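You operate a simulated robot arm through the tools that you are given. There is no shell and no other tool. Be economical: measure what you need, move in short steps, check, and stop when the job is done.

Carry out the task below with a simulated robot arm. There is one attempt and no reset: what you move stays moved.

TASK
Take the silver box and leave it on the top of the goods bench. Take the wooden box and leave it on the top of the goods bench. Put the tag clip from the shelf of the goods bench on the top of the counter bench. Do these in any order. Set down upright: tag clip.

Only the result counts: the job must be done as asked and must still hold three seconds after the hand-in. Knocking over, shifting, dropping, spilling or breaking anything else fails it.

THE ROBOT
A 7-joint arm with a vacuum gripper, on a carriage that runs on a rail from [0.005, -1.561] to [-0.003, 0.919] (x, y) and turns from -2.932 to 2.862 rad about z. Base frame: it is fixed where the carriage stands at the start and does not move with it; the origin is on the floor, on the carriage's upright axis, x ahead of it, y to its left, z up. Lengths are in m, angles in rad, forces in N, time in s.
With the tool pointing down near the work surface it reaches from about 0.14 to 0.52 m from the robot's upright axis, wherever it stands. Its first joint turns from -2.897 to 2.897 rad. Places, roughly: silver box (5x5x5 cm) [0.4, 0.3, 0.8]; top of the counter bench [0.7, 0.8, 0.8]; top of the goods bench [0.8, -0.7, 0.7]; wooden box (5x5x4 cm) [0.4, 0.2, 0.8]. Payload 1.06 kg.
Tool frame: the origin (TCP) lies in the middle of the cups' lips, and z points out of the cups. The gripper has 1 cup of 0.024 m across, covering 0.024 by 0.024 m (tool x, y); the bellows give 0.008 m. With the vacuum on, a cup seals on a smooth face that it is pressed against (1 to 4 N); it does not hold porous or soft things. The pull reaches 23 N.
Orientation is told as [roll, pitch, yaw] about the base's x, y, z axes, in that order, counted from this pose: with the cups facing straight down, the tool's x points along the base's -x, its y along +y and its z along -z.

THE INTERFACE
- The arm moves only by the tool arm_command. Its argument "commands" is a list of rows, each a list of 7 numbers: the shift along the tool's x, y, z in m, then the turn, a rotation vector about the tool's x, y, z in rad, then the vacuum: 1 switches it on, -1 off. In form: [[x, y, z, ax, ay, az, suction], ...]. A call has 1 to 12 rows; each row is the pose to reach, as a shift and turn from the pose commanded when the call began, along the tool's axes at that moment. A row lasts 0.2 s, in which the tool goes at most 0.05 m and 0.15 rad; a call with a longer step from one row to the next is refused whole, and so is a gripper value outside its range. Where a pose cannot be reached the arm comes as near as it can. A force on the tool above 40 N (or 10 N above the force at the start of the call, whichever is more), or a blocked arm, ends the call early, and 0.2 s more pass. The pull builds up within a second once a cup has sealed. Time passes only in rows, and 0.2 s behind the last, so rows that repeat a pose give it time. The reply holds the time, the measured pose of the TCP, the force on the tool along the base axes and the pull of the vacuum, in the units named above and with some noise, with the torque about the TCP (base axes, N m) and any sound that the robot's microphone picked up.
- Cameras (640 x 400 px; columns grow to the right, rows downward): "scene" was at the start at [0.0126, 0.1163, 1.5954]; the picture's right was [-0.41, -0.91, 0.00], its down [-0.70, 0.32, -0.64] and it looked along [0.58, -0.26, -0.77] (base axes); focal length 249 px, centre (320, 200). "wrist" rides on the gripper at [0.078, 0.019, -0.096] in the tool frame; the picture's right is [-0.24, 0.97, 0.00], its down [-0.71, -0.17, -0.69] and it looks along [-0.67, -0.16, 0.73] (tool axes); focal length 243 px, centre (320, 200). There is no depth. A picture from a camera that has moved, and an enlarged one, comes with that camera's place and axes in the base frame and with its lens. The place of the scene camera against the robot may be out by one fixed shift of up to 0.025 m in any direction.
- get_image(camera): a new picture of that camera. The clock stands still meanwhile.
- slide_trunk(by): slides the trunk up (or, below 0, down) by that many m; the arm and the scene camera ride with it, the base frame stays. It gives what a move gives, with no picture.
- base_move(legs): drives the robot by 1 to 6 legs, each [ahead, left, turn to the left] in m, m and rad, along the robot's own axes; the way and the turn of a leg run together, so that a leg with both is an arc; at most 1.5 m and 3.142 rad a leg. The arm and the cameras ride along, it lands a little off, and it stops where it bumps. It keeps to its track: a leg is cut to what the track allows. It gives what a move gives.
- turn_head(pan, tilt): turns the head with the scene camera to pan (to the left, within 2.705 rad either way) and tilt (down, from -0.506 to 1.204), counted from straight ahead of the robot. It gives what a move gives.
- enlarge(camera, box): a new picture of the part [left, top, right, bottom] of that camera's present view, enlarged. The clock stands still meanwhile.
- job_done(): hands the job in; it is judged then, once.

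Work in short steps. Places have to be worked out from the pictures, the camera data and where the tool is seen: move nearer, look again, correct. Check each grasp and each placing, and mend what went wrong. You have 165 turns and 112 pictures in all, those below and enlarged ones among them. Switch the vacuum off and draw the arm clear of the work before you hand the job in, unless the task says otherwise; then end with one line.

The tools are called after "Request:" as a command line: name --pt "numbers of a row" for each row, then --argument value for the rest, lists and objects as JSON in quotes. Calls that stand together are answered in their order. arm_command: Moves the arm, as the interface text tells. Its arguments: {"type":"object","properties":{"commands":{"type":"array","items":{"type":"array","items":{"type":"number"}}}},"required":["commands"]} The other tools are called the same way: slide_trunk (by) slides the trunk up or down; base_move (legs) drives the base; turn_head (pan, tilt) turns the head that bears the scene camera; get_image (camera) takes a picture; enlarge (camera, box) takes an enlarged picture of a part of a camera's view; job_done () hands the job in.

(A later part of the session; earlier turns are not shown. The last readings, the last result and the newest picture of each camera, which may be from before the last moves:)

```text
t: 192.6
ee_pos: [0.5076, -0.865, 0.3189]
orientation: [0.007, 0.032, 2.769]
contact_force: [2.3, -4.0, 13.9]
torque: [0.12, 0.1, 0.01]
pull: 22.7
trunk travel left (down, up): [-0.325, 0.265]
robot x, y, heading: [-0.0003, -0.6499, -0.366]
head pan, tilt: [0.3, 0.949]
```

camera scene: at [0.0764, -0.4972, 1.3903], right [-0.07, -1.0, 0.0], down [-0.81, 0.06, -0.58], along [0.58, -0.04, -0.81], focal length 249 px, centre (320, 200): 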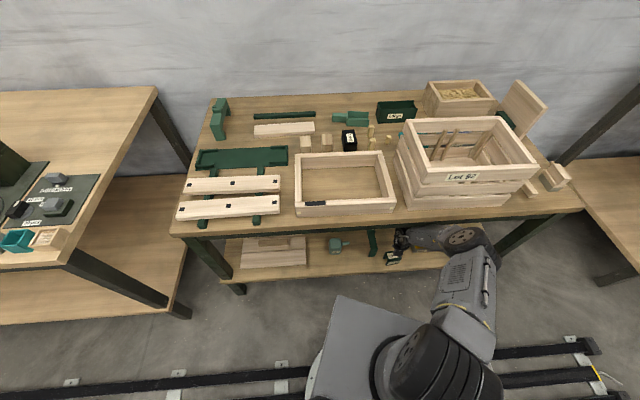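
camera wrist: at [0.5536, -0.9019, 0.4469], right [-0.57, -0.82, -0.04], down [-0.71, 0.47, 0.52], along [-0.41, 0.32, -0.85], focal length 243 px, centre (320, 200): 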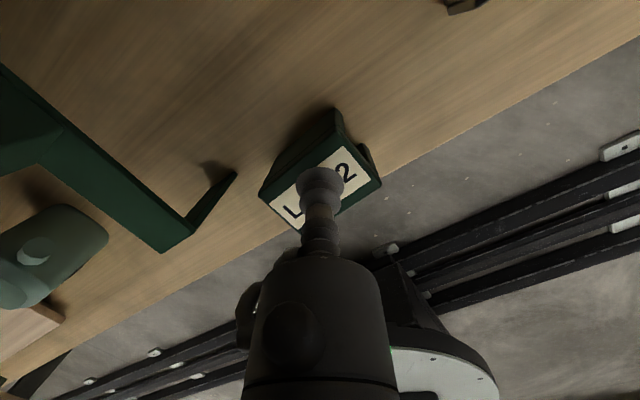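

Sealed with 22.7 N. I lift rigidly 2.5 cm with the trunk and swing the base right to carry the clip out of the shelf.

Request:
slide_trunk --by 0.025

Request:
base_move --legs '[[0, 0, -0.8]]'

Request:
get_image --camera "wrist"

Request:
get_image --camera "scene"

```text
t: 193.3
ee_pos: [0.5074, -0.8644, 0.3432]
orientation: [0.009, 0.029, 2.77]
contact_force: [-0.2, -0.9, -0.5]
torque: [0.01, -0.02, -0.02]
pull: 22.7
trunk travel left (down, up): [-0.35, 0.24]
robot x, y, heading: [-0.0005, -0.6513, -0.371]
head pan, tilt: [0.3, 0.949]
```

```text
t: 195.8
ee_pos: [0.2051, -1.1613, 0.344]
orientation: [0.009, 0.03, 1.975]
contact_force: [0.4, -0.3, -0.7]
torque: [0.04, 0.01, 0.03]
pull: 23.0
trunk travel left (down, up): [-0.35, 0.24]
robot x, y, heading: [0.0039, -0.6469, -1.162]
head pan, tilt: [0.3, 0.949]
```

```text
27 pictures are left
camera wrist: at [0.2173, -1.2376, 0.4416], right [-0.99, -0.17, 0.0], down [-0.12, 0.74, 0.66], along [-0.11, 0.65, -0.75], focal length 243 px, centre (320, 200)
```

wrist: 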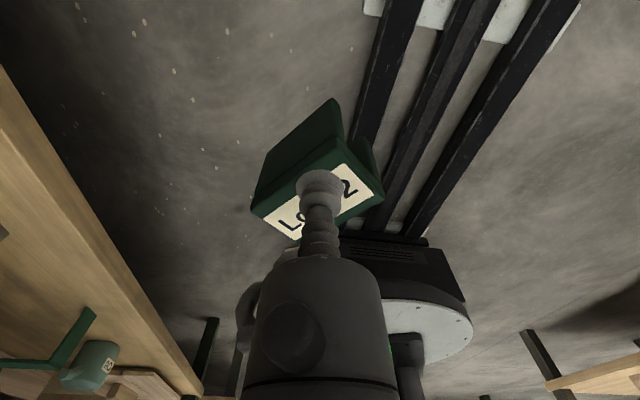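

```text
26 pictures are left
camera scene: at [0.1678, -0.5954, 1.4153], right [-0.76, -0.65, 0.0], down [-0.53, 0.62, -0.58], along [0.38, -0.44, -0.81], focal length 249 px, centre (320, 200)
```

scene: 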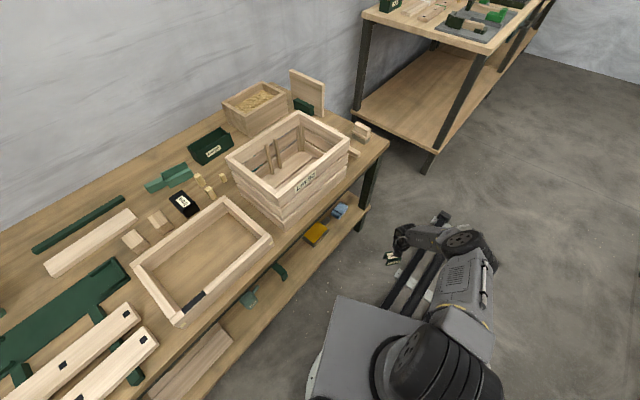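

The clip is held and clear of the shelf. I raise it well above bench height for travel: first with the arm, then the trunk.

Request:
arm_command --pt "-0.01 0 -0.045 0 0 0 1" --pt "-0.02 0 -0.09 0 0 0 1" --pt "-0.03 0 -0.135 0 0 0 1" --pt "-0.04 0 -0.18 0 0 0 1" --pt "-0.05 0 -0.225 0 0 0 1" --pt "-0.06 0 -0.27 0 0 0 1" --pt "-0.07 0 -0.315 0 0 0 1" --pt "-0.08 0 -0.36 0 0 0 1" --pt "-0.08 0 -0.4 0 0 0 1" --pt "-0.08 0 -0.4 0 0 0 1"

Request:
slide_trunk --by 0.2

Request:
base_move --legs '[[-0.96, 0.41, 0]]'

Request:
turn_head --pan 1.75 --tilt 0.85

Request:
get_image --camera "scene"

```text
t: 198.0
ee_pos: [0.1719, -1.0754, 0.7405]
orientation: [0.008, 0.03, 1.975]
contact_force: [0.1, 1.0, -0.5]
torque: [0.01, -0.01, 0.01]
pull: 22.8
trunk travel left (down, up): [-0.35, 0.24]
robot x, y, heading: [0.0021, -0.6558, -1.173]
head pan, tilt: [0.3, 0.949]
```

```text
t: 200.2
ee_pos: [0.1717, -1.0737, 0.9409]
orientation: [0.008, 0.029, 1.976]
contact_force: [-0.8, 0.0, 0.3]
torque: [0.02, -0.02, 0.01]
pull: 22.7
trunk travel left (down, up): [-0.55, 0.04]
robot x, y, heading: [0.0035, -0.6528, -1.168]
head pan, tilt: [0.3, 0.949]
```

```text
t: 205.6
ee_pos: [0.1689, -0.0244, 0.9397]
orientation: [0.009, 0.03, 1.975]
contact_force: [0.3, -0.2, -0.2]
torque: [0.04, 0.0, 0.0]
pull: 23.3
trunk travel left (down, up): [-0.55, 0.04]
robot x, y, heading: [-0.0003, 0.3965, -1.163]
head pan, tilt: [0.3, 0.949]
```

```text
t: 207.2
ee_pos: [0.168, -0.0254, 0.94]
orientation: [0.01, 0.03, 1.977]
contact_force: [-0.4, -0.3, -0.5]
torque: [0.01, -0.03, 0.02]
pull: 23.0
trunk travel left (down, up): [-0.55, 0.04]
robot x, y, heading: [-0.0018, 0.3988, -1.163]
head pan, tilt: [1.751, 0.85]
```

```text
25 pictures are left
camera scene: at [0.1824, 0.5527, 1.6229], right [0.55, -0.83, 0.0], down [-0.63, -0.42, -0.66], along [0.55, 0.36, -0.75], focal length 249 px, centre (320, 200)
```

scene: 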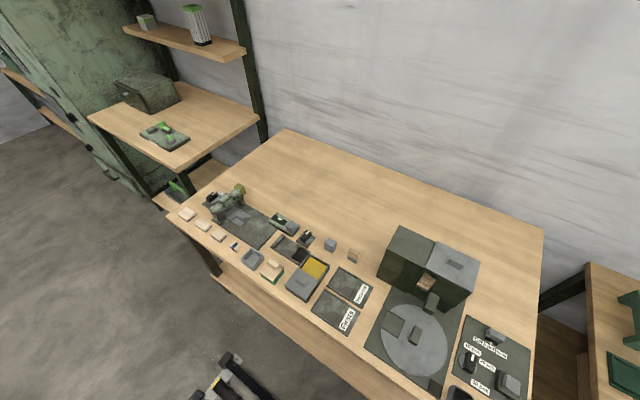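

Counter in view. I enlarge the front part to find a free spot for the clip.

Request:
enlarge --camera "scene" --box '[270, 230, 510, 400]'

```text
2.35 times, centred on (390, 315) of scene
camera zoom: at [0.1824, 0.5527, 1.6229], right [0.55, -0.83, 0.0], down [-0.63, -0.42, -0.66], along [0.55, 0.36, -0.75], focal length 585 px, centre (155, -71)
```

zoom: 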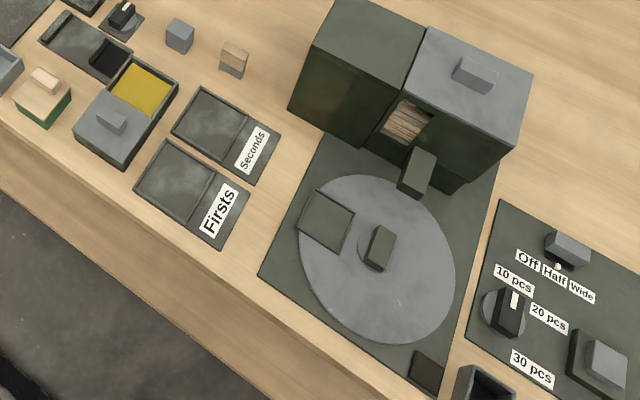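

The best reachable free spot is the strip in front of the "Firsts" pad, near (0.363, 0.655). I drive there, then turn so that the clip's long side lies along the edge.

Request:
base_move --legs '[[-0.466, 0.2017, 0], [0, 0, 0.58]]'

Request:
get_image --camera "wrist"

```text
t: 211.8
ee_pos: [0.3718, 0.6465, 0.9397]
orientation: [0.009, 0.029, 2.558]
contact_force: [-0.3, 0.1, -0.7]
torque: [-0.01, 0.01, 0.0]
pull: 23.1
trunk travel left (down, up): [-0.55, 0.04]
robot x, y, heading: [-0.0018, 0.9035, -0.58]
head pan, tilt: [1.751, 0.85]
```

```text
23 pictures are left
camera wrist: at [0.4244, 0.5889, 1.0379], right [-0.73, -0.68, 0.0], down [-0.51, 0.55, 0.66], along [-0.45, 0.48, -0.75], focal length 243 px, centre (320, 200)
```

wrist: 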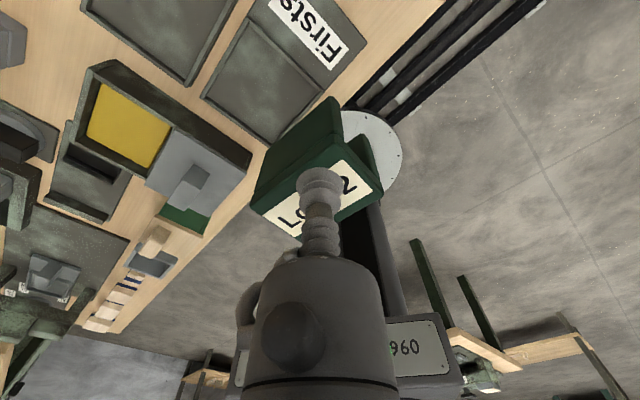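

That strip is only about 3.7 cm deep, too narrow for the clip. The good spot is where a box now stands, so I'll park the clip on the goods bench inside the open frame, move the boxes, and then bring the clip back. I drive there with the tool over the aisle.

Request:
base_move --legs '[[0, 0, -0.58], [1.082, -0.471, 0], [0, 0, 0.58]]'

Request:
get_image --camera "wrist"

```text
t: 220.9
ee_pos: [0.3799, -0.5245, 0.9411]
orientation: [0.007, 0.031, 2.578]
contact_force: [0.3, -0.3, -1.0]
torque: [0.02, 0.0, -0.03]
pull: 23.2
trunk travel left (down, up): [-0.55, 0.04]
robot x, y, heading: [-0.0005, -0.2741, -0.563]
head pan, tilt: [1.751, 0.85]
```

```text
22 pictures are left
camera wrist: at [0.4343, -0.5805, 1.0379], right [-0.72, -0.7, 0.0], down [-0.52, 0.54, 0.66], along [-0.46, 0.47, -0.75], focal length 243 px, centre (320, 200)
```

wrist: 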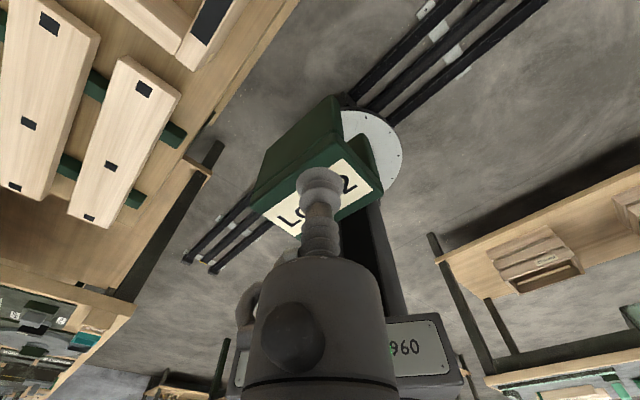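

The frame is just ahead. I extend over its middle at this height.

Request:
arm_command --pt "0.0427 -0.009 0 0 0 0 1" --pt "0.0854 -0.018 0 0 0 0 1" --pt "0.128 -0.027 0 0 0 0 1" --pt "0.171 -0.037 0 0 0 0 1" --pt "0.2135 -0.0457 0 0 0 0 1" --pt "0.2135 -0.0457 0 0 0 0 1"

Request:
get_image --camera "wrist"

```text
t: 222.3
ee_pos: [0.5853, -0.5999, 0.9471]
orientation: [0.01, 0.029, 2.578]
contact_force: [-0.8, -0.3, 0.5]
torque: [-0.01, 0.02, -0.01]
pull: 23.0
trunk travel left (down, up): [-0.55, 0.04]
robot x, y, heading: [-0.0006, -0.2728, -0.561]
head pan, tilt: [1.751, 0.85]
```

```text
21 pictures are left
camera wrist: at [0.6387, -0.6561, 1.0451], right [-0.72, -0.7, 0.0], down [-0.52, 0.54, 0.66], along [-0.46, 0.47, -0.75], focal length 243 px, centre (320, 200)
```

wrist: 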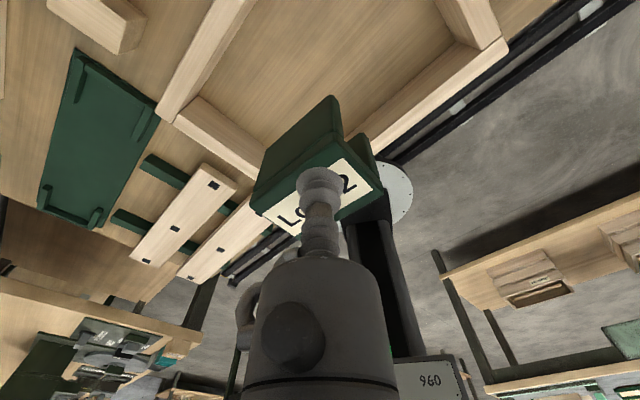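

The frame's inside spans about x 0.49–0.67, y -0.73 to -0.47; the clip is over its middle. I lower.

Request:
arm_command --pt "0 0 0.045 0 0 0 1" --pt "0 0 0.09 0 0 0 1" --pt "0 0 0.135 0 0 0 1" --pt "0 0 0.152 0 0 0 1" --pt "0 0 0.152 0 0 0 1"

Request:
arm_command --pt "0 0 0.005 0 0 0 1" --pt "0 0 0.01 0 0 0 1" --pt "0 0 0.014 0 0 0 1" --pt "0 0 0.018 0 0 0 1"

```text
t: 223.5
ee_pos: [0.5895, -0.605, 0.7931]
orientation: [0.009, 0.03, 2.578]
contact_force: [0.7, -0.2, -0.7]
torque: [0.02, -0.01, 0.01]
pull: 23.1
trunk travel left (down, up): [-0.55, 0.04]
robot x, y, heading: [0.0038, -0.2705, -0.561]
head pan, tilt: [1.751, 0.85]
```

```text
t: 224.5
ee_pos: [0.59, -0.6052, 0.7776]
orientation: [0.009, 0.035, 2.576]
contact_force: [2.4, -5.7, 17.7]
torque: [0.17, 0.13, -0.03]
pull: 23.4
trunk travel left (down, up): [-0.55, 0.04]
robot x, y, heading: [0.0036, -0.2711, -0.556]
head pan, tilt: [1.751, 0.85]
```

Contact at z 0.778 (bench top ≈ 0.712). I release and lift off.

Request:
arm_command --pt "0 0 -0.002 0 0 0 -1" --pt "0 0 -0.002 0 0 0 -1" --pt "0 0 -0.002 0 0 0 -1" --pt "0 0 -0.01 0 0 0 -1" --pt "0 0 -0.04 0 0 0 -1" --pt "0 0 -0.085 0 0 0 -1" --pt "0 0 -0.13 0 0 0 -1" --pt "0 0 -0.17 0 0 0 -1" --pt "0 0 -0.17 0 0 0 -1"

Request:
get_image --camera "wrist"

```text
t: 226.5
ee_pos: [0.5848, -0.5981, 0.9473]
orientation: [0.009, 0.03, 2.579]
contact_force: [-1.1, -0.5, 0.4]
torque: [-0.02, 0.02, 0.0]
pull: 0.1
trunk travel left (down, up): [-0.55, 0.04]
robot x, y, heading: [0.0007, -0.2687, -0.564]
head pan, tilt: [1.751, 0.85]
```

```text
20 pictures are left
camera wrist: at [0.6387, -0.6547, 1.0451], right [-0.72, -0.7, 0.0], down [-0.52, 0.54, 0.66], along [-0.46, 0.48, -0.75], focal length 243 px, centre (320, 200)
```

wrist: 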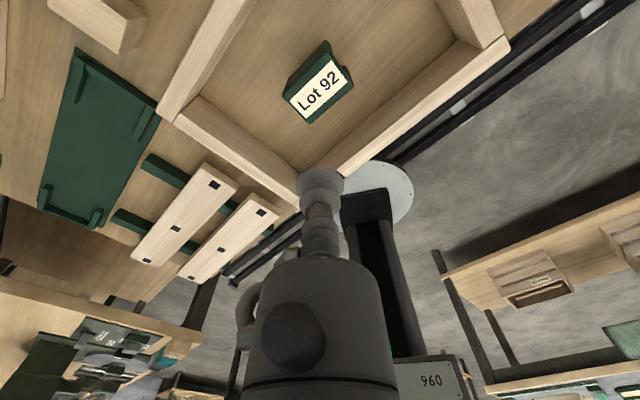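

The clip stands upright in the frame at (0.590, -0.605). Now the silver box: retract and drive to the counter's right end, tool high.

Request:
arm_command --pt "-0.0427 0.009 0 0 0 0 -1" --pt "-0.0854 0.018 0 0 0 0 -1" --pt "-0.128 0.027 0 0 0 0 -1" --pt "-0.171 0.037 0 0 0 0 -1" --pt "-0.2135 0.0457 0 0 0 0 -1" --pt "-0.2135 0.0457 0 0 0 0 -1"

Request:
base_move --legs '[[0, 0, -0.6], [-0.664, 0.286, 0], [0, 0, 0.79]]'

Request:
get_image --camera "wrist"

```text
t: 227.9
ee_pos: [0.3811, -0.5245, 0.9391]
orientation: [0.008, 0.031, 2.577]
contact_force: [-0.1, -0.1, -0.2]
torque: [0.02, -0.04, -0.01]
pull: 0.2
trunk travel left (down, up): [-0.55, 0.04]
robot x, y, heading: [0.0011, -0.2749, -0.561]
head pan, tilt: [1.751, 0.85]
```

```text
t: 235.6
ee_pos: [0.4179, 0.2666, 0.9398]
orientation: [0.01, 0.029, 2.756]
contact_force: [-0.8, -0.2, 0.1]
torque: [-0.03, -0.01, 0.02]
pull: 0.1
trunk travel left (down, up): [-0.55, 0.04]
robot x, y, heading: [0.0022, 0.4472, -0.385]
head pan, tilt: [1.751, 0.85]
```

```text
19 pictures are left
camera wrist: at [0.4808, 0.2208, 1.0374], right [-0.58, -0.81, 0.0], down [-0.61, 0.44, 0.66], along [-0.54, 0.38, -0.75], focal length 243 px, centre (320, 200)
```

wrist: 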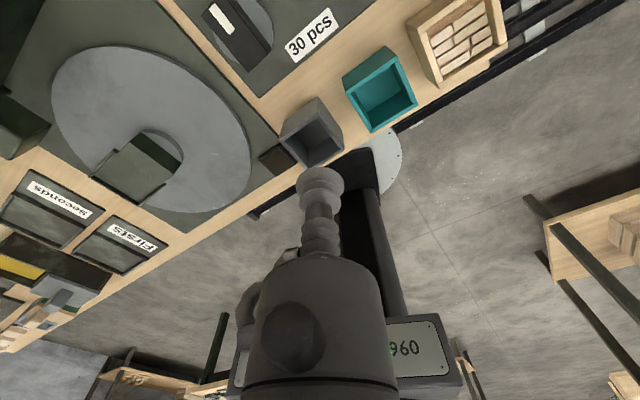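

The silver box is just ahead. I enlarge to see the insides of both boxes.

Request:
enlarge --camera "wrist" --box '[270, 0, 510, 180]'

```text
2.22 times, centred on (390, 90) of wrist
camera zoom: at [0.4808, 0.2208, 1.0374], right [-0.58, -0.81, 0.0], down [-0.61, 0.44, 0.66], along [-0.54, 0.38, -0.75], focal length 539 px, centre (164, 444)
```

zoom: 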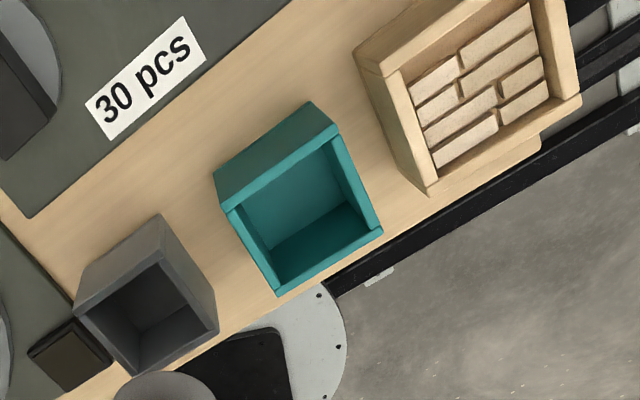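

Silver box near (0.39, 0.29). To fix its height and place by parallax, I move above it and look again.

Request:
arm_command --pt "-0.0323 -0.0132 0 0 0 0 -1" --pt "-0.0323 -0.0132 0.03 0 0 0 -1" --pt "-0.0323 -0.0132 0.03 0 0 0 -1"

Request:
enlarge --camera "wrist" --box '[240, 60, 440, 210]'

```text
t: 236.4
ee_pos: [0.3942, 0.2907, 0.9101]
orientation: [0.01, 0.029, 2.758]
contact_force: [-0.7, 0.3, -0.6]
torque: [-0.01, 0.01, 0.01]
pull: 0.0
trunk travel left (down, up): [-0.55, 0.04]
robot x, y, heading: [-0.0008, 0.4475, -0.385]
head pan, tilt: [1.751, 0.85]
```

```text
2.67 times, centred on (340, 135) of wrist
camera zoom: at [0.4567, 0.2447, 1.0076], right [-0.58, -0.81, 0.0], down [-0.61, 0.44, 0.66], along [-0.54, 0.38, -0.75], focal length 647 px, centre (267, 373)
```

zoom: 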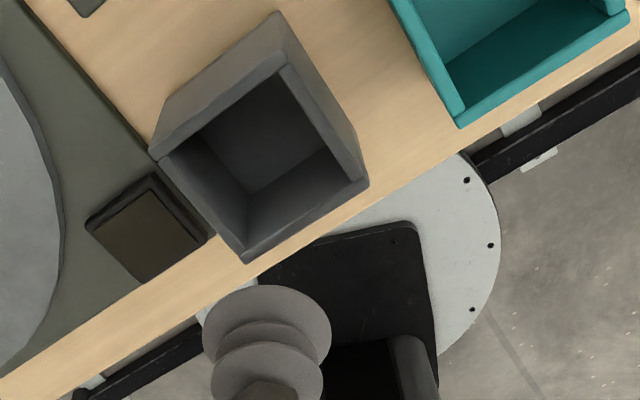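

Parallax puts the rim at z ≈ 0.834 and the box centre at (0.395, 0.288), so the floor inside is about 0.79. I lower the cup into it and press with the vacuum on.

Request:
arm_command --pt "0.002 0.002 0.04 0 0 0 -1" --pt "0.002 0.002 0.08 0 0 0 -1" --pt "0.002 0.002 0.105 0 0 0 -1" --pt "0.002 0.002 0.113 0 0 0 1" --pt "0.002 0.002 0.118 0 0 0 1" --pt "0.002 0.002 0.118 0 0 0 1"

```text
t: 237.7
ee_pos: [0.3995, 0.2839, 0.7952]
orientation: [0.008, 0.039, 2.758]
contact_force: [-7.4, 1.6, 30.0]
torque: [0.06, 0.0, 0.03]
pull: 22.9
trunk travel left (down, up): [-0.55, 0.04]
robot x, y, heading: [-0.0016, 0.4465, -0.384]
head pan, tilt: [1.751, 0.85]
stopped in row 6: the force on the tool passed its limit at 43 N (the readings are from after the stop); the commanded pose is now the measured one
```

Sealed at 22.9 N on the box's floor. I lift straight up.

Request:
arm_command --pt "0 0 -0.003 0 0 0 1" --pt "0 0 -0.01 0 0 0 1" --pt "0 0 -0.04 0 0 0 1" --pt "0 0 -0.08 0 0 0 1" --pt "0 0 -0.12 0 0 0 1" --pt "0 0 -0.16 0 0 0 1" --pt "0 0 -0.16 0 0 0 1"

Request:
get_image --camera "wrist"

```text
t: 239.3
ee_pos: [0.3961, 0.2887, 0.9532]
orientation: [0.01, 0.035, 2.76]
contact_force: [0.2, 0.2, -0.7]
torque: [0.0, 0.03, 0.01]
pull: 22.6
trunk travel left (down, up): [-0.55, 0.04]
robot x, y, heading: [0.001, 0.4473, -0.381]
head pan, tilt: [1.751, 0.85]
```

```text
16 pictures are left
camera wrist: at [0.4573, 0.2434, 1.051], right [-0.58, -0.81, 0.0], down [-0.61, 0.44, 0.66], along [-0.54, 0.38, -0.75], focal length 243 px, centre (320, 200)
```

wrist: 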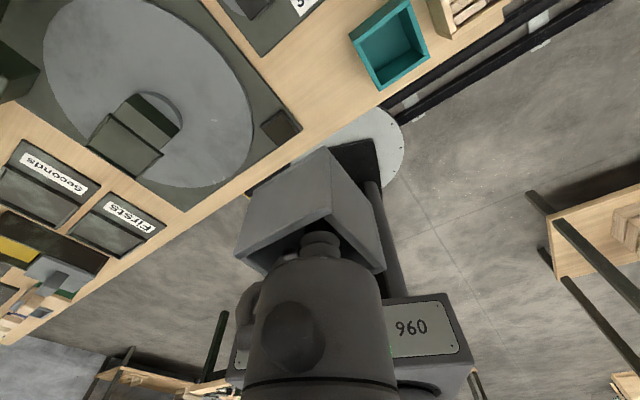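

Box held. I drive to the right end of the goods bench, keeping the tool over the aisle.

Request:
base_move --legs '[[0, 0, -0.78], [1.342, -0.583, 0], [0, 0, 0.78]]'

Request:
get_image --camera "wrist"

Request:
turn_head --pan -0.3 --tilt 0.85

Request:
get_image --camera "scene"

```text
t: 250.6
ee_pos: [0.3998, -1.1577, 0.9526]
orientation: [0.009, 0.033, 2.763]
contact_force: [0.3, -0.2, 0.1]
torque: [-0.01, 0.02, -0.01]
pull: 22.9
trunk travel left (down, up): [-0.55, 0.04]
robot x, y, heading: [0.0049, -1.0019, -0.377]
head pan, tilt: [1.751, 0.85]
```

```text
15 pictures are left
camera wrist: at [0.4631, -1.2029, 1.0506], right [-0.58, -0.82, 0.0], down [-0.61, 0.44, 0.66], along [-0.54, 0.38, -0.75], focal length 243 px, centre (320, 200)
```

wrist: 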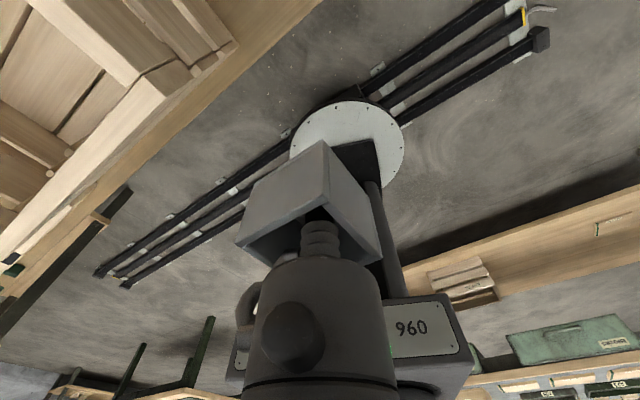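

```text
t: 252.6
ee_pos: [0.4009, -1.1578, 0.9513]
orientation: [0.007, 0.036, 2.764]
contact_force: [-0.1, 0.8, -1.0]
torque: [-0.04, -0.02, 0.02]
pull: 22.7
trunk travel left (down, up): [-0.55, 0.04]
robot x, y, heading: [0.0047, -1.0024, -0.377]
head pan, tilt: [-0.3, 0.85]
```

```text
14 pictures are left
camera scene: at [0.0672, -0.8902, 1.6229], right [-0.63, -0.78, 0.0], down [-0.59, 0.47, -0.66], along [0.51, -0.41, -0.75], focal length 249 px, centre (320, 200)
```

scene: 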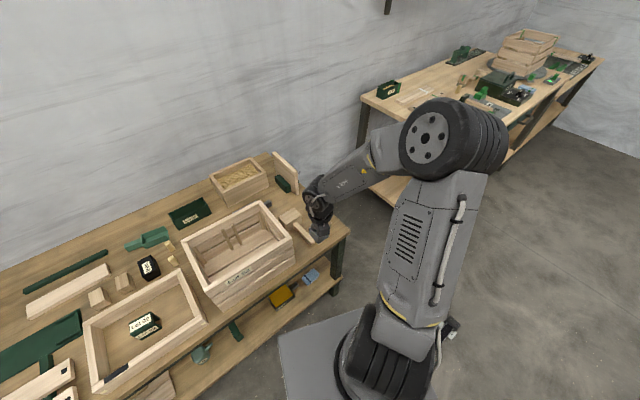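

Bench corner at y ≈ -1.35, crate's right side at ≈ -1.11, edge at x ≈ 0.449. The open spot for the silver box is about (0.482, -1.172). I move over it and lower partway.

Request:
arm_command --pt "0.043 -0.0075 0 0 0 0 1" --pt "0.0866 -0.0151 0 0 0 0 1" --pt "0.0866 -0.0151 0.045 0 0 0 1" --pt "0.0866 -0.0151 0.09 0 0 0 1" --pt "0.0866 -0.0151 0.135 0 0 0 1" --pt "0.0866 -0.0151 0.135 0 0 0 1"

Request:
get_image --camera "wrist"

```text
t: 254.0
ee_pos: [0.4911, -1.1809, 0.8183]
orientation: [0.009, 0.035, 2.763]
contact_force: [0.1, -0.2, -0.6]
torque: [-0.03, 0.03, 0.03]
pull: 22.4
trunk travel left (down, up): [-0.55, 0.04]
robot x, y, heading: [0.0033, -1.0049, -0.379]
head pan, tilt: [-0.3, 0.85]
```

```text
13 pictures are left
camera wrist: at [0.5524, -1.2254, 0.9167], right [-0.58, -0.82, 0.0], down [-0.61, 0.44, 0.66], along [-0.54, 0.38, -0.75], focal length 243 px, centre (320, 200)
```

wrist: 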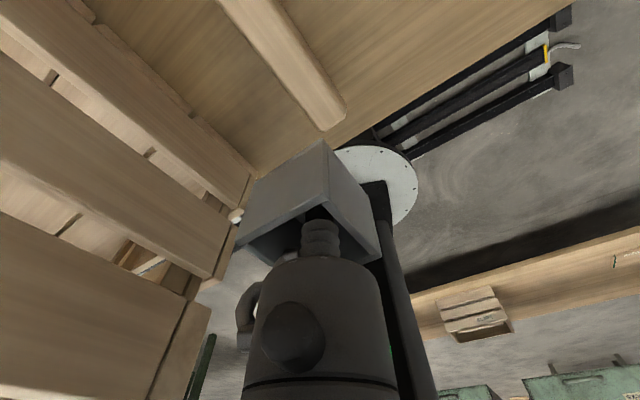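

A thin plank ends right there at about (0.475, -1.18). The space to its right (y -1.20 to -1.35) looks clear, so I lift and shift over to (0.485, -1.262), then check.

Request:
arm_command --pt "0 0 -0.045 0 0 0 1" --pt "0.0 0 -0.06 0 0 0 1" --pt "0.014 0.04 -0.06 0 0 0 1" --pt "0.029 0.08 -0.06 0 0 0 1" --pt "0.029 0.08 -0.06 0 0 0 1"

Request:
get_image --camera "wrist"

```text
t: 255.2
ee_pos: [0.4859, -1.2626, 0.8813]
orientation: [0.011, 0.035, 2.763]
contact_force: [-0.9, 1.0, -0.2]
torque: [-0.03, -0.03, 0.03]
pull: 22.9
trunk travel left (down, up): [-0.55, 0.04]
robot x, y, heading: [0.0042, -1.0004, -0.375]
head pan, tilt: [-0.3, 0.85]
```

```text
12 pictures are left
camera wrist: at [0.5487, -1.3082, 0.9794], right [-0.58, -0.82, 0.0], down [-0.61, 0.44, 0.66], along [-0.54, 0.38, -0.75], focal length 243 px, centre (320, 200)
```

wrist: 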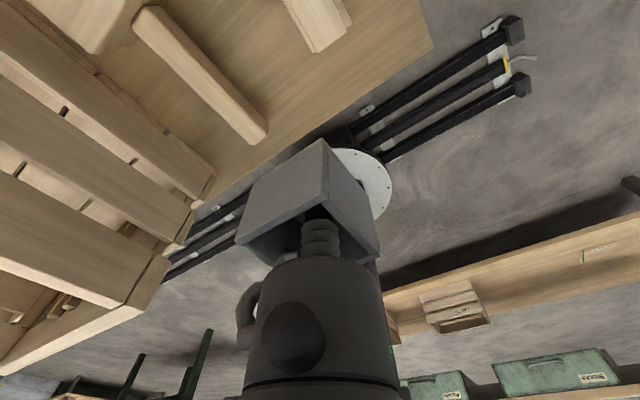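

Now it's clear: the plank's right side is at y ≈ -1.195, a block's front-left at (0.512, -1.28). The silver box goes to (0.489, -1.238), with about 1.7 cm to spare each side. I shift and lower.

Request:
arm_command --pt "0 -0.0219 0 0 0 0 1" --pt "0 -0.0219 0.045 0 0 0 1" --pt "0 -0.0219 0.09 0 0 0 1" --pt "0 -0.0219 0.13 0 0 0 1" --pt "0 -0.0219 0.146 0 0 0 1" --pt "0 -0.0219 0.146 0 0 0 1"

Request:
arm_command --pt "0 0 0.004 0 0 0 1" --pt "0 0 0.008 0 0 0 1" --pt "0 0 0.011 0 0 0 1"

```text
t: 256.6
ee_pos: [0.4999, -1.2456, 0.7372]
orientation: [0.007, 0.037, 2.763]
contact_force: [-0.2, -0.3, 0.3]
torque: [-0.02, -0.03, -0.01]
pull: 22.8
trunk travel left (down, up): [-0.55, 0.04]
robot x, y, heading: [0.0053, -0.9967, -0.372]
head pan, tilt: [-0.3, 0.85]
```

```text
t: 257.4
ee_pos: [0.5003, -1.2461, 0.7248]
orientation: [0.01, 0.035, 2.762]
contact_force: [0.0, 0.5, 0.0]
torque: [-0.03, 0.02, 0.02]
pull: 22.4
trunk travel left (down, up): [-0.55, 0.04]
robot x, y, heading: [-0.0032, -1.0033, -0.379]
head pan, tilt: [-0.3, 0.85]
```

No contact yet; continue down gently.

Request:
arm_command --pt "0 0 0.003 0 0 0 1" --pt "0 0 0.006 0 0 0 1" --pt "0 0 0.008 0 0 0 1"

```text
t: 258.2
ee_pos: [0.5003, -1.2458, 0.7188]
orientation: [0.009, 0.041, 2.763]
contact_force: [4.4, -0.3, 19.7]
torque: [0.04, 0.04, 0.02]
pull: 22.8
trunk travel left (down, up): [-0.55, 0.04]
robot x, y, heading: [0.0014, -0.9984, -0.382]
head pan, tilt: [-0.3, 0.85]
```

Contact. I release, lift straight up, and look.

Request:
arm_command --pt "0 0 -0.002 0 0 0 -1" --pt "0 0 -0.003 0 0 0 -1" --pt "0 0 -0.003 0 0 0 -1" --pt "0 0 -0.01 0 0 0 -1" --pt "0 0 -0.05 0 0 0 -1" --pt "0 0 -0.095 0 0 0 -1" --pt "0 0 -0.14 0 0 0 -1" --pt "0 0 -0.185 0 0 0 -1" --pt "0 0 -0.225 0 0 0 -1" --pt "0 0 -0.225 0 0 0 -1"

Request:
get_image --camera "wrist"

```text
t: 260.4
ee_pos: [0.4918, -1.2403, 0.9425]
orientation: [0.01, 0.035, 2.763]
contact_force: [-0.5, 0.4, -0.2]
torque: [0.01, -0.02, -0.03]
pull: 0.1
trunk travel left (down, up): [-0.55, 0.04]
robot x, y, heading: [0.004, -1.0005, -0.371]
head pan, tilt: [-0.3, 0.85]
```

```text
11 pictures are left
camera wrist: at [0.5549, -1.2852, 1.0394], right [-0.58, -0.82, 0.0], down [-0.61, 0.44, 0.66], along [-0.54, 0.38, -0.75], focal length 243 px, centre (320, 200)
```

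wrist: 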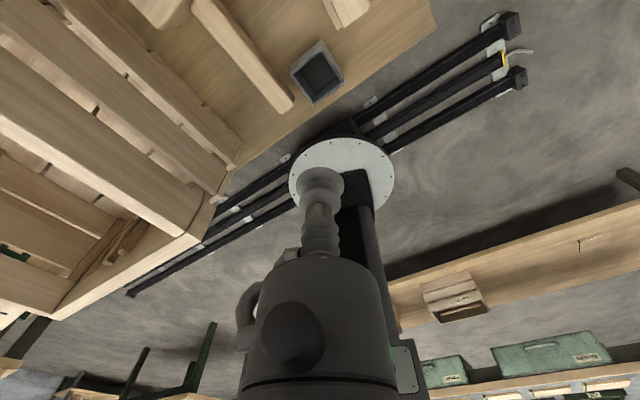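

The silver box stands well on the bench. Next the wooden box: retract and drive back to the counter, aiming the tool at about (0.397, 0.150).

Request:
arm_command --pt "-0.04 -0.0146 0 0 0 0 -1" --pt "-0.08 -0.029 0 0 0 0 -1" --pt "-0.1175 -0.0437 0 0 0 0 -1" --pt "-0.1175 -0.0437 0 0 0 0 -1"

Request:
base_move --legs '[[0, 0, -0.78], [-1.195, 0.528, 0], [0, 0, 0.78]]'

Request:
get_image --camera "wrist"

```text
t: 261.4
ee_pos: [0.3981, -1.1555, 0.9366]
orientation: [0.008, 0.037, 2.763]
contact_force: [1.1, 0.9, -0.2]
torque: [-0.01, 0.02, 0.03]
pull: 0.0
trunk travel left (down, up): [-0.55, 0.04]
robot x, y, heading: [-0.0002, -1.0012, -0.377]
head pan, tilt: [-0.3, 0.85]
```

```text
t: 272.1
ee_pos: [0.3962, 0.16, 0.9368]
orientation: [0.009, 0.036, 2.778]
contact_force: [0.2, 0.3, 0.2]
torque: [0.01, -0.01, -0.04]
pull: 0.1
trunk travel left (down, up): [-0.55, 0.04]
robot x, y, heading: [-0.0014, 0.3119, -0.359]
head pan, tilt: [-0.3, 0.85]
```

```text
10 pictures are left
camera wrist: at [0.4602, 0.1161, 1.0345], right [-0.56, -0.83, 0.0], down [-0.62, 0.43, 0.66], along [-0.54, 0.37, -0.75], focal length 243 px, centre (320, 200)
```

wrist: 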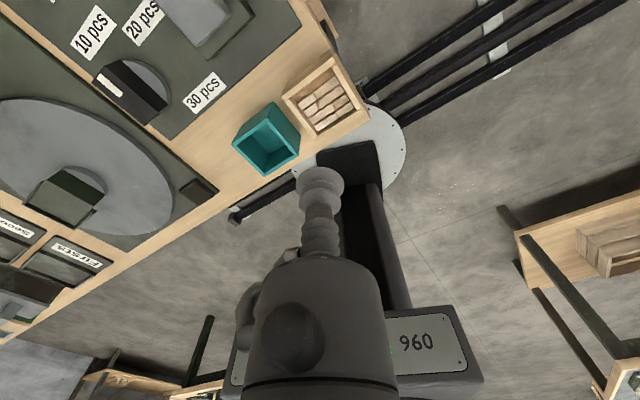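

The wooden box's rim centre is at (0.401, 0.151). I lower the cup into it and feel for the contents with the vacuum on.

Request:
arm_command --pt "0.004 0.0067 0.045 0 0 0 -1" --pt "0.004 0.0067 0.09 0 0 0 -1" --pt "0.004 0.0067 0.108 0 0 0 1" --pt "0.004 0.0067 0.116 0 0 0 1" --pt "0.004 0.0067 0.122 0 0 0 1"

```text
t: 273.1
ee_pos: [0.4034, 0.1481, 0.8248]
orientation: [0.01, 0.046, 2.78]
contact_force: [-6.0, 1.0, 27.6]
torque: [0.1, 0.02, 0.01]
pull: 22.7
trunk travel left (down, up): [-0.55, 0.04]
robot x, y, heading: [-0.0023, 0.308, -0.36]
head pan, tilt: [-0.3, 0.85]
stopped in row 5: the force on the tool passed its limit at 50 N (the readings are from after the stop); the commanded pose is now the measured one
```

Sealed at z 0.825, 22.7 N. I lift a little and check that the whole box comes along.

Request:
arm_command --pt "0 0 -0.003 0 0 0 1" --pt "0 0 -0.01 0 0 0 1" --pt "0 0 -0.03 0 0 0 1" --pt "0 0 -0.06 0 0 0 1" --pt "0 0 -0.06 0 0 0 1"

Request:
get_image --camera "wrist"

```text
t: 274.4
ee_pos: [0.4045, 0.1505, 0.8832]
orientation: [0.009, 0.042, 2.781]
contact_force: [-0.1, -0.3, -1.5]
torque: [0.02, 0.0, 0.04]
pull: 22.7
trunk travel left (down, up): [-0.55, 0.04]
robot x, y, heading: [-0.0004, 0.3101, -0.365]
head pan, tilt: [-0.3, 0.85]
```

```text
9 pictures are left
camera wrist: at [0.4663, 0.107, 0.9822], right [-0.56, -0.83, 0.0], down [-0.63, 0.43, 0.65], along [-0.54, 0.37, -0.76], focal length 243 px, centre (320, 200)
```

wrist: 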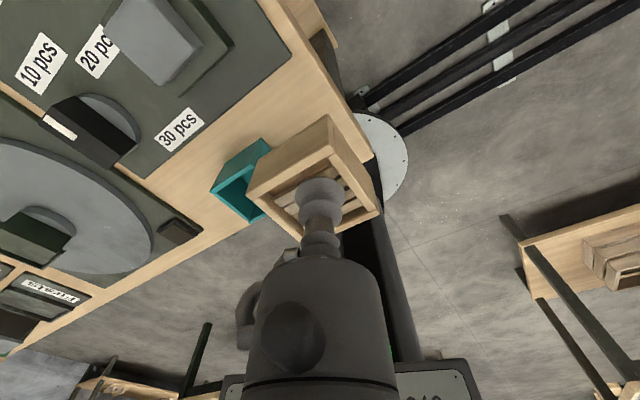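

The whole box comes up. Its place will be right of the silver box, at about (0.478, -1.315), in front of the small block. I lift and drive there.

Request:
arm_command --pt "0 0 -0.04 0 0 0 1" --pt "0 0 -0.065 0 0 0 1" --pt "0 0 -0.065 0 0 0 1"

Request:
base_move --legs '[[0, 0, -0.8], [1.32, -0.572, 0], [0, 0, 0.8]]'

```text
t: 275.1
ee_pos: [0.3997, 0.1511, 0.9472]
orientation: [0.008, 0.039, 2.78]
contact_force: [0.4, -0.3, -1.2]
torque: [0.01, 0.05, 0.05]
pull: 23.3
trunk travel left (down, up): [-0.55, 0.04]
robot x, y, heading: [0.0016, 0.3111, -0.365]
head pan, tilt: [-0.3, 0.85]
```

```text
t: 286.7
ee_pos: [0.4062, -1.316, 0.9459]
orientation: [0.007, 0.042, 2.786]
contact_force: [-0.6, -0.1, -0.6]
torque: [0.01, -0.01, -0.02]
pull: 22.9
trunk travel left (down, up): [-0.55, 0.04]
robot x, y, heading: [0.0026, -1.1563, -0.355]
head pan, tilt: [-0.3, 0.85]
```

I extend to above the target and lower partway, then check with the wrist camera.

Request:
arm_command --pt "0.031 -0.0121 0 0 0 0 1" --pt "0.0622 -0.0242 0 0 0 0 1" --pt "0.0622 -0.0242 0.045 0 0 0 1" --pt "0.0622 -0.0242 0.09 0 0 0 1" --pt "0.0622 -0.0242 0.125 0 0 0 1" --pt "0.0622 -0.0242 0.125 0 0 0 1"

Request:
get_image --camera "wrist"

```text
t: 288.1
ee_pos: [0.4785, -1.3149, 0.822]
orientation: [0.01, 0.041, 2.786]
contact_force: [-0.4, 0.0, -0.9]
torque: [0.01, 0.03, -0.01]
pull: 23.0
trunk travel left (down, up): [-0.55, 0.04]
robot x, y, heading: [0.0071, -1.1543, -0.355]
head pan, tilt: [-0.3, 0.85]
```

```text
8 pictures are left
camera wrist: at [0.5406, -1.3585, 0.9212], right [-0.56, -0.83, 0.0], down [-0.63, 0.42, 0.65], along [-0.54, 0.37, -0.76], focal length 243 px, centre (320, 200)
```

wrist: 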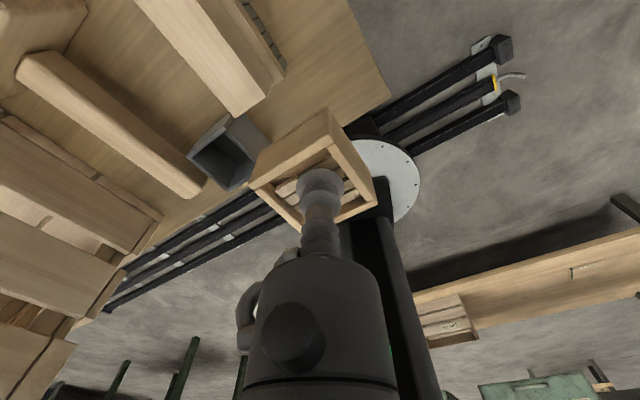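

All as judged: block front at x ≈ 0.517, corner at (0.454, -1.369). I lower to contact.

Request:
arm_command --pt "0 0 0.035 0 0 0 1" --pt "0 0 0.058 0 0 0 1" --pt "0 0 0.065 0 0 0 1" --pt "0 0 0.069 0 0 0 1" --pt "0 0 0.073 0 0 0 1"

```text
t: 289.3
ee_pos: [0.4798, -1.3186, 0.7523]
orientation: [0.007, 0.043, 2.785]
contact_force: [-1.9, -0.6, 16.5]
torque: [0.06, 0.03, -0.03]
pull: 22.8
trunk travel left (down, up): [-0.55, 0.04]
robot x, y, heading: [0.0049, -1.1593, -0.363]
head pan, tilt: [-0.3, 0.85]
```

Contact at 16.5 N. Release and lift off, then check.

Request:
arm_command --pt "0 0 -0.001 0 0 0 -1" --pt "0 0 -0.002 0 0 0 -1" --pt "0 0 -0.002 0 0 0 -1" --pt "0 0 -0.01 0 0 0 -1" --pt "0 0 -0.05 0 0 0 -1" --pt "0 0 -0.095 0 0 0 -1" --pt "0 0 -0.14 0 0 0 -1" --pt "0 0 -0.185 0 0 0 -1" --pt "0 0 -0.2 0 0 0 -1"

Request:
get_image --camera "wrist"

```text
t: 291.3
ee_pos: [0.4743, -1.3148, 0.9506]
orientation: [0.009, 0.042, 2.788]
contact_force: [-0.9, 0.1, -0.3]
torque: [0.0, 0.02, 0.01]
pull: 0.1
trunk travel left (down, up): [-0.55, 0.04]
robot x, y, heading: [0.0069, -1.1618, -0.353]
head pan, tilt: [-0.3, 0.85]
```

```text
7 pictures are left
camera wrist: at [0.536, -1.3573, 1.0497], right [-0.56, -0.83, 0.0], down [-0.63, 0.42, 0.65], along [-0.54, 0.37, -0.76], focal length 243 px, centre (320, 200)
```

wrist: 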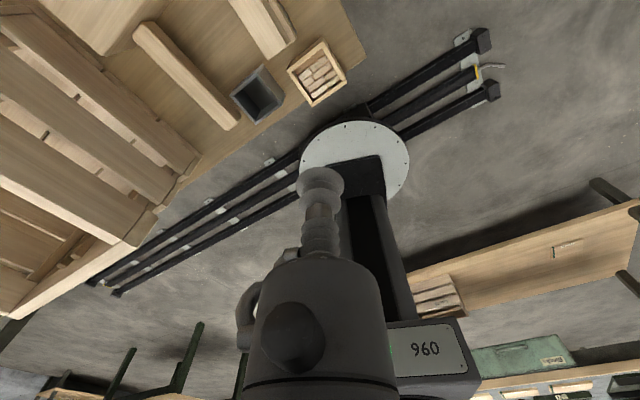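

Both boxes stand on the goods bench. Now the clip: retract and drive to the frame.

Request:
arm_command --pt "-0.032 0.0135 0 0 0 0 -1" --pt "-0.0646 0.027 0 0 0 0 -1" --pt "-0.0646 0.027 0 0 0 0 -1"

Request:
base_move --legs '[[0, 0, -0.8], [-0.812, 0.358, 0], [0, 0, 0.595]]'

```text
t: 292.1
ee_pos: [0.4034, -1.3173, 0.9481]
orientation: [0.007, 0.042, 2.789]
contact_force: [1.0, -0.4, -0.1]
torque: [0.01, 0.01, 0.0]
pull: 0.1
trunk travel left (down, up): [-0.55, 0.04]
robot x, y, heading: [0.0054, -1.1608, -0.358]
head pan, tilt: [-0.3, 0.85]
```

```text
t: 300.5
ee_pos: [0.3625, -0.517, 0.948]
orientation: [0.008, 0.042, 2.586]
contact_force: [-0.1, -0.2, -0.1]
torque: [-0.01, -0.01, 0.01]
pull: 0.0
trunk travel left (down, up): [-0.55, 0.04]
robot x, y, heading: [0.0008, -0.283, -0.556]
head pan, tilt: [-0.3, 0.85]
```

Extend over the clip and verify.

Request:
arm_command --pt "0.0465 -0.0091 0 0 -0.03 0 -1" --pt "0.093 -0.0182 0 0 -0.03 0 -1" --pt "0.1395 -0.0273 0 0 -0.03 0 -1" --pt "0.186 -0.0364 0 0 -0.03 0 -1" --pt "0.2325 -0.0455 0 0 -0.03 0 -1" --pt "0.2325 -0.0455 0.04 0 -0.03 0 -1" --pt "0.2325 -0.0455 0.08 0 -0.03 0 -1" --pt "0.2325 -0.0455 0.08 0 -0.03 0 -1"

Request:
get_image --camera "wrist"

```text
t: 302.3
ee_pos: [0.5868, -0.6027, 0.8772]
orientation: [0.01, 0.011, 2.587]
contact_force: [-0.5, -0.1, 0.2]
torque: [0.01, 0.0, 0.0]
pull: 0.1
trunk travel left (down, up): [-0.55, 0.04]
robot x, y, heading: [0.0003, -0.2805, -0.555]
head pan, tilt: [-0.3, 0.85]
```

```text
6 pictures are left
camera wrist: at [0.6432, -0.6587, 0.9736], right [-0.71, -0.7, 0.01], down [-0.51, 0.53, 0.68], along [-0.48, 0.48, -0.74], focal length 243 px, centre (320, 200)
```

wrist: 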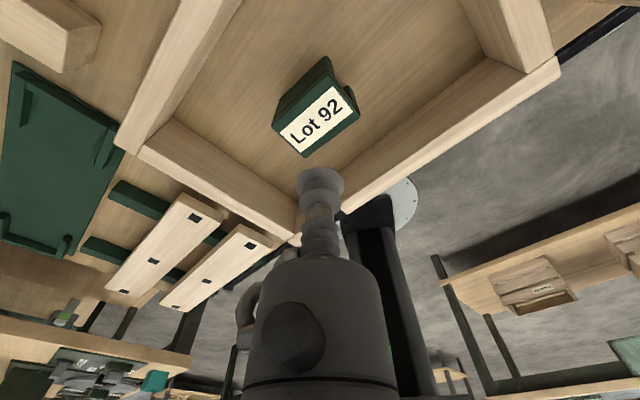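

The clip is under the cup. I lower and press with the vacuum on.

Request:
arm_command --pt "0 0 0.045 0 0 0 -1" --pt "0 0 0.085 0 0 0 -1" --pt "0 0 0.094 0 0 0 1" --pt "0 0 0.098 0 0 0 1" --pt "0 0 0.101 0 0 0 1" --pt "0 0 0.101 0 0 0 1" --pt "0 0 0.101 0 0 0 1"

```text
t: 303.9
ee_pos: [0.587, -0.6043, 0.7763]
orientation: [0.009, 0.014, 2.586]
contact_force: [2.7, -3.7, 16.6]
torque: [0.13, -0.05, -0.07]
pull: 23.1
trunk travel left (down, up): [-0.55, 0.04]
robot x, y, heading: [0.0023, -0.2795, -0.559]
head pan, tilt: [-0.3, 0.85]
```

Sealed at 23 N. I lift, retract, and drive to the counter, to where the silver box stood (free y 0.24–0.33).

Request:
arm_command --pt "0 0 -0.005 0 0 0 1" --pt "0 0 -0.04 0 0 0 1" --pt "0 0 -0.085 0 0 0 1" --pt "0 0 -0.13 0 0 0 1" --pt "0 0 -0.17 0 0 0 1" --pt "-0.04 0.008 -0.175 0 0 0 1" --pt "-0.08 0.016 -0.175 0 0 0 1" --pt "-0.12 0.024 -0.175 0 0 0 1" --pt "-0.16 0.032 -0.175 0 0 0 1" --pt "-0.2 0.04 -0.175 0 0 0 1" --pt "-0.2 0.04 -0.175 0 0 0 1"

Request:
base_move --legs '[[0, 0, -0.6], [-0.746, 0.329, 0], [0, 0, 0.59]]'

Request:
get_image --camera "wrist"

```text
t: 306.3
ee_pos: [0.3934, -0.5297, 0.9489]
orientation: [0.008, 0.011, 2.587]
contact_force: [0.9, 0.2, -1.1]
torque: [-0.02, 0.02, 0.0]
pull: 22.9
trunk travel left (down, up): [-0.55, 0.04]
robot x, y, heading: [-0.0012, -0.2809, -0.552]
head pan, tilt: [-0.3, 0.85]
```

```text
t: 313.9
ee_pos: [0.3884, 0.2775, 0.9505]
orientation: [0.009, 0.01, 2.573]
contact_force: [0.5, 0.5, -1.0]
torque: [-0.04, -0.02, -0.01]
pull: 23.1
trunk travel left (down, up): [-0.55, 0.04]
robot x, y, heading: [-0.0038, 0.5268, -0.566]
head pan, tilt: [-0.3, 0.85]
```

```text
5 pictures are left
camera wrist: at [0.4433, 0.2201, 1.0456], right [-0.72, -0.69, 0.01], down [-0.51, 0.53, 0.68], along [-0.47, 0.48, -0.74], focal length 243 px, centre (320, 200)
```

wrist: 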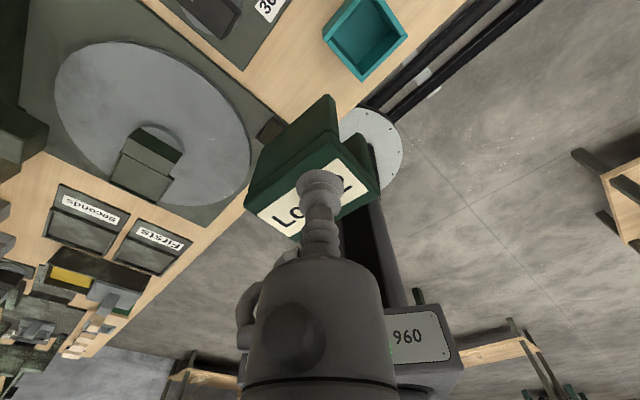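

Teal box's left side is at y ≈ 0.24, the tile at ≈ 0.33, and the clip is between them. I centre and lower.

Request:
arm_command --pt "0 -0.008 0.03 0 0 0 1" --pt "0 -0.008 0.06 0 0 0 1" --pt "0 -0.008 0.083 0 0 0 1" --pt "0 -0.008 0.083 0 0 0 1"

Request:
get_image --camera "wrist"

```text
t: 314.9
ee_pos: [0.3936, 0.281, 0.8666]
orientation: [0.01, 0.013, 2.572]
contact_force: [5.4, -10.0, 19.0]
torque: [0.33, 0.07, -0.28]
pull: 23.4
trunk travel left (down, up): [-0.55, 0.04]
robot x, y, heading: [0.0001, 0.5299, -0.571]
head pan, tilt: [-0.3, 0.85]
```

```text
4 pictures are left
camera wrist: at [0.4478, 0.2241, 0.9632], right [-0.72, -0.69, 0.01], down [-0.51, 0.54, 0.67], along [-0.47, 0.48, -0.74], focal length 243 px, centre (320, 200)
```

wrist: 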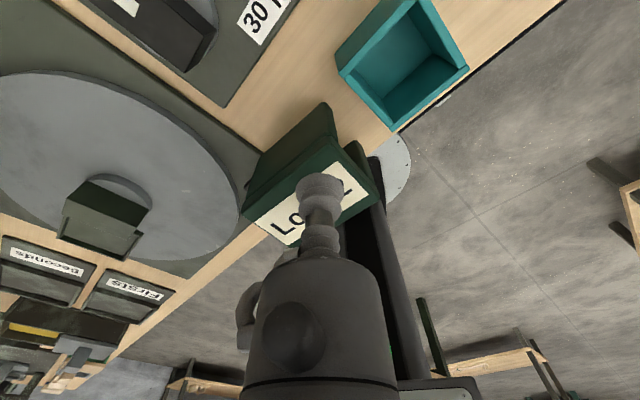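

Early contact (19 N at z 0.867): the clip's left end seems to be on the tile's edge. I lift at once and look at the tile.

Request:
arm_command --pt "0 0 -0.01 0 0 0 1" --pt "0 0 -0.045 0 0 0 1" --pt "0 0.005 -0.085 0 0 0 1" --pt "0 0.005 -0.085 0 0 0 1"

Request:
enlarge --camera "wrist" --box '[200, 60, 420, 220]'

```text
t: 315.9
ee_pos: [0.3884, 0.2799, 0.9506]
orientation: [0.009, 0.01, 2.574]
contact_force: [0.0, -0.8, -0.8]
torque: [0.04, 0.01, -0.01]
pull: 22.5
trunk travel left (down, up): [-0.55, 0.04]
robot x, y, heading: [-0.0008, 0.5289, -0.563]
head pan, tilt: [-0.3, 0.85]
```

```text
2.50 times, centred on (310, 140) of wrist
camera zoom: at [0.4446, 0.2231, 1.0462], right [-0.72, -0.69, 0.01], down [-0.51, 0.53, 0.68], along [-0.47, 0.48, -0.74], focal length 606 px, centre (345, 350)
```

zoom: 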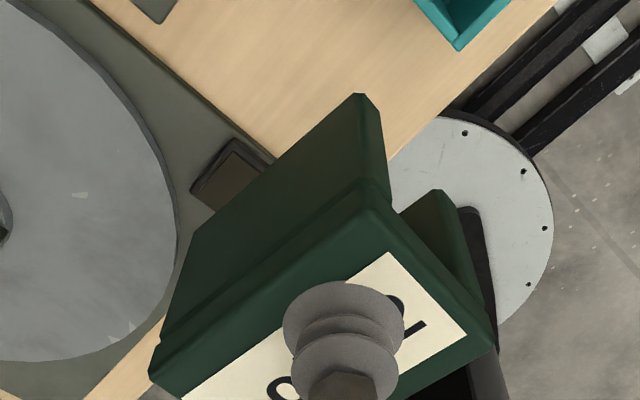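

The tile is undisturbed. The clip hangs about 1.4 cm left of the cup, hence the touch, so I shift the tool to y = 0.270 and lower again, watching the force.

Request:
arm_command --pt "0.0083 0.0064 0 0 0 0 1" --pt "0.0083 0.0064 0.04 0 0 0 1" --pt "0.0083 0.0064 0.075 0 0 0 1" --pt "0.0083 0.0064 0.083 0 0 0 1" --pt "0.0083 0.0064 0.087 0 0 0 1"

```text
t: 317.1
ee_pos: [0.3955, 0.2686, 0.8629]
orientation: [0.01, 0.01, 2.572]
contact_force: [0.0, 0.0, -0.6]
torque: [0.01, 0.01, 0.02]
pull: 23.2
trunk travel left (down, up): [-0.55, 0.04]
robot x, y, heading: [-0.0014, 0.5333, -0.566]
head pan, tilt: [-0.3, 0.85]
```

Past the earlier touch height with no force. Down to the counter in small steps.

Request:
arm_command --pt "0 0 0.004 0 0 0 1" --pt "0 0 0.007 0 0 0 1" --pt "0 0 0.01 0 0 0 1"

```text
t: 317.9
ee_pos: [0.3943, 0.2689, 0.8564]
orientation: [0.01, 0.013, 2.574]
contact_force: [-0.1, 2.7, 20.3]
torque: [-0.16, -0.01, 0.02]
pull: 22.8
trunk travel left (down, up): [-0.55, 0.04]
robot x, y, heading: [-0.0026, 0.5292, -0.566]
head pan, tilt: [-0.3, 0.85]
```

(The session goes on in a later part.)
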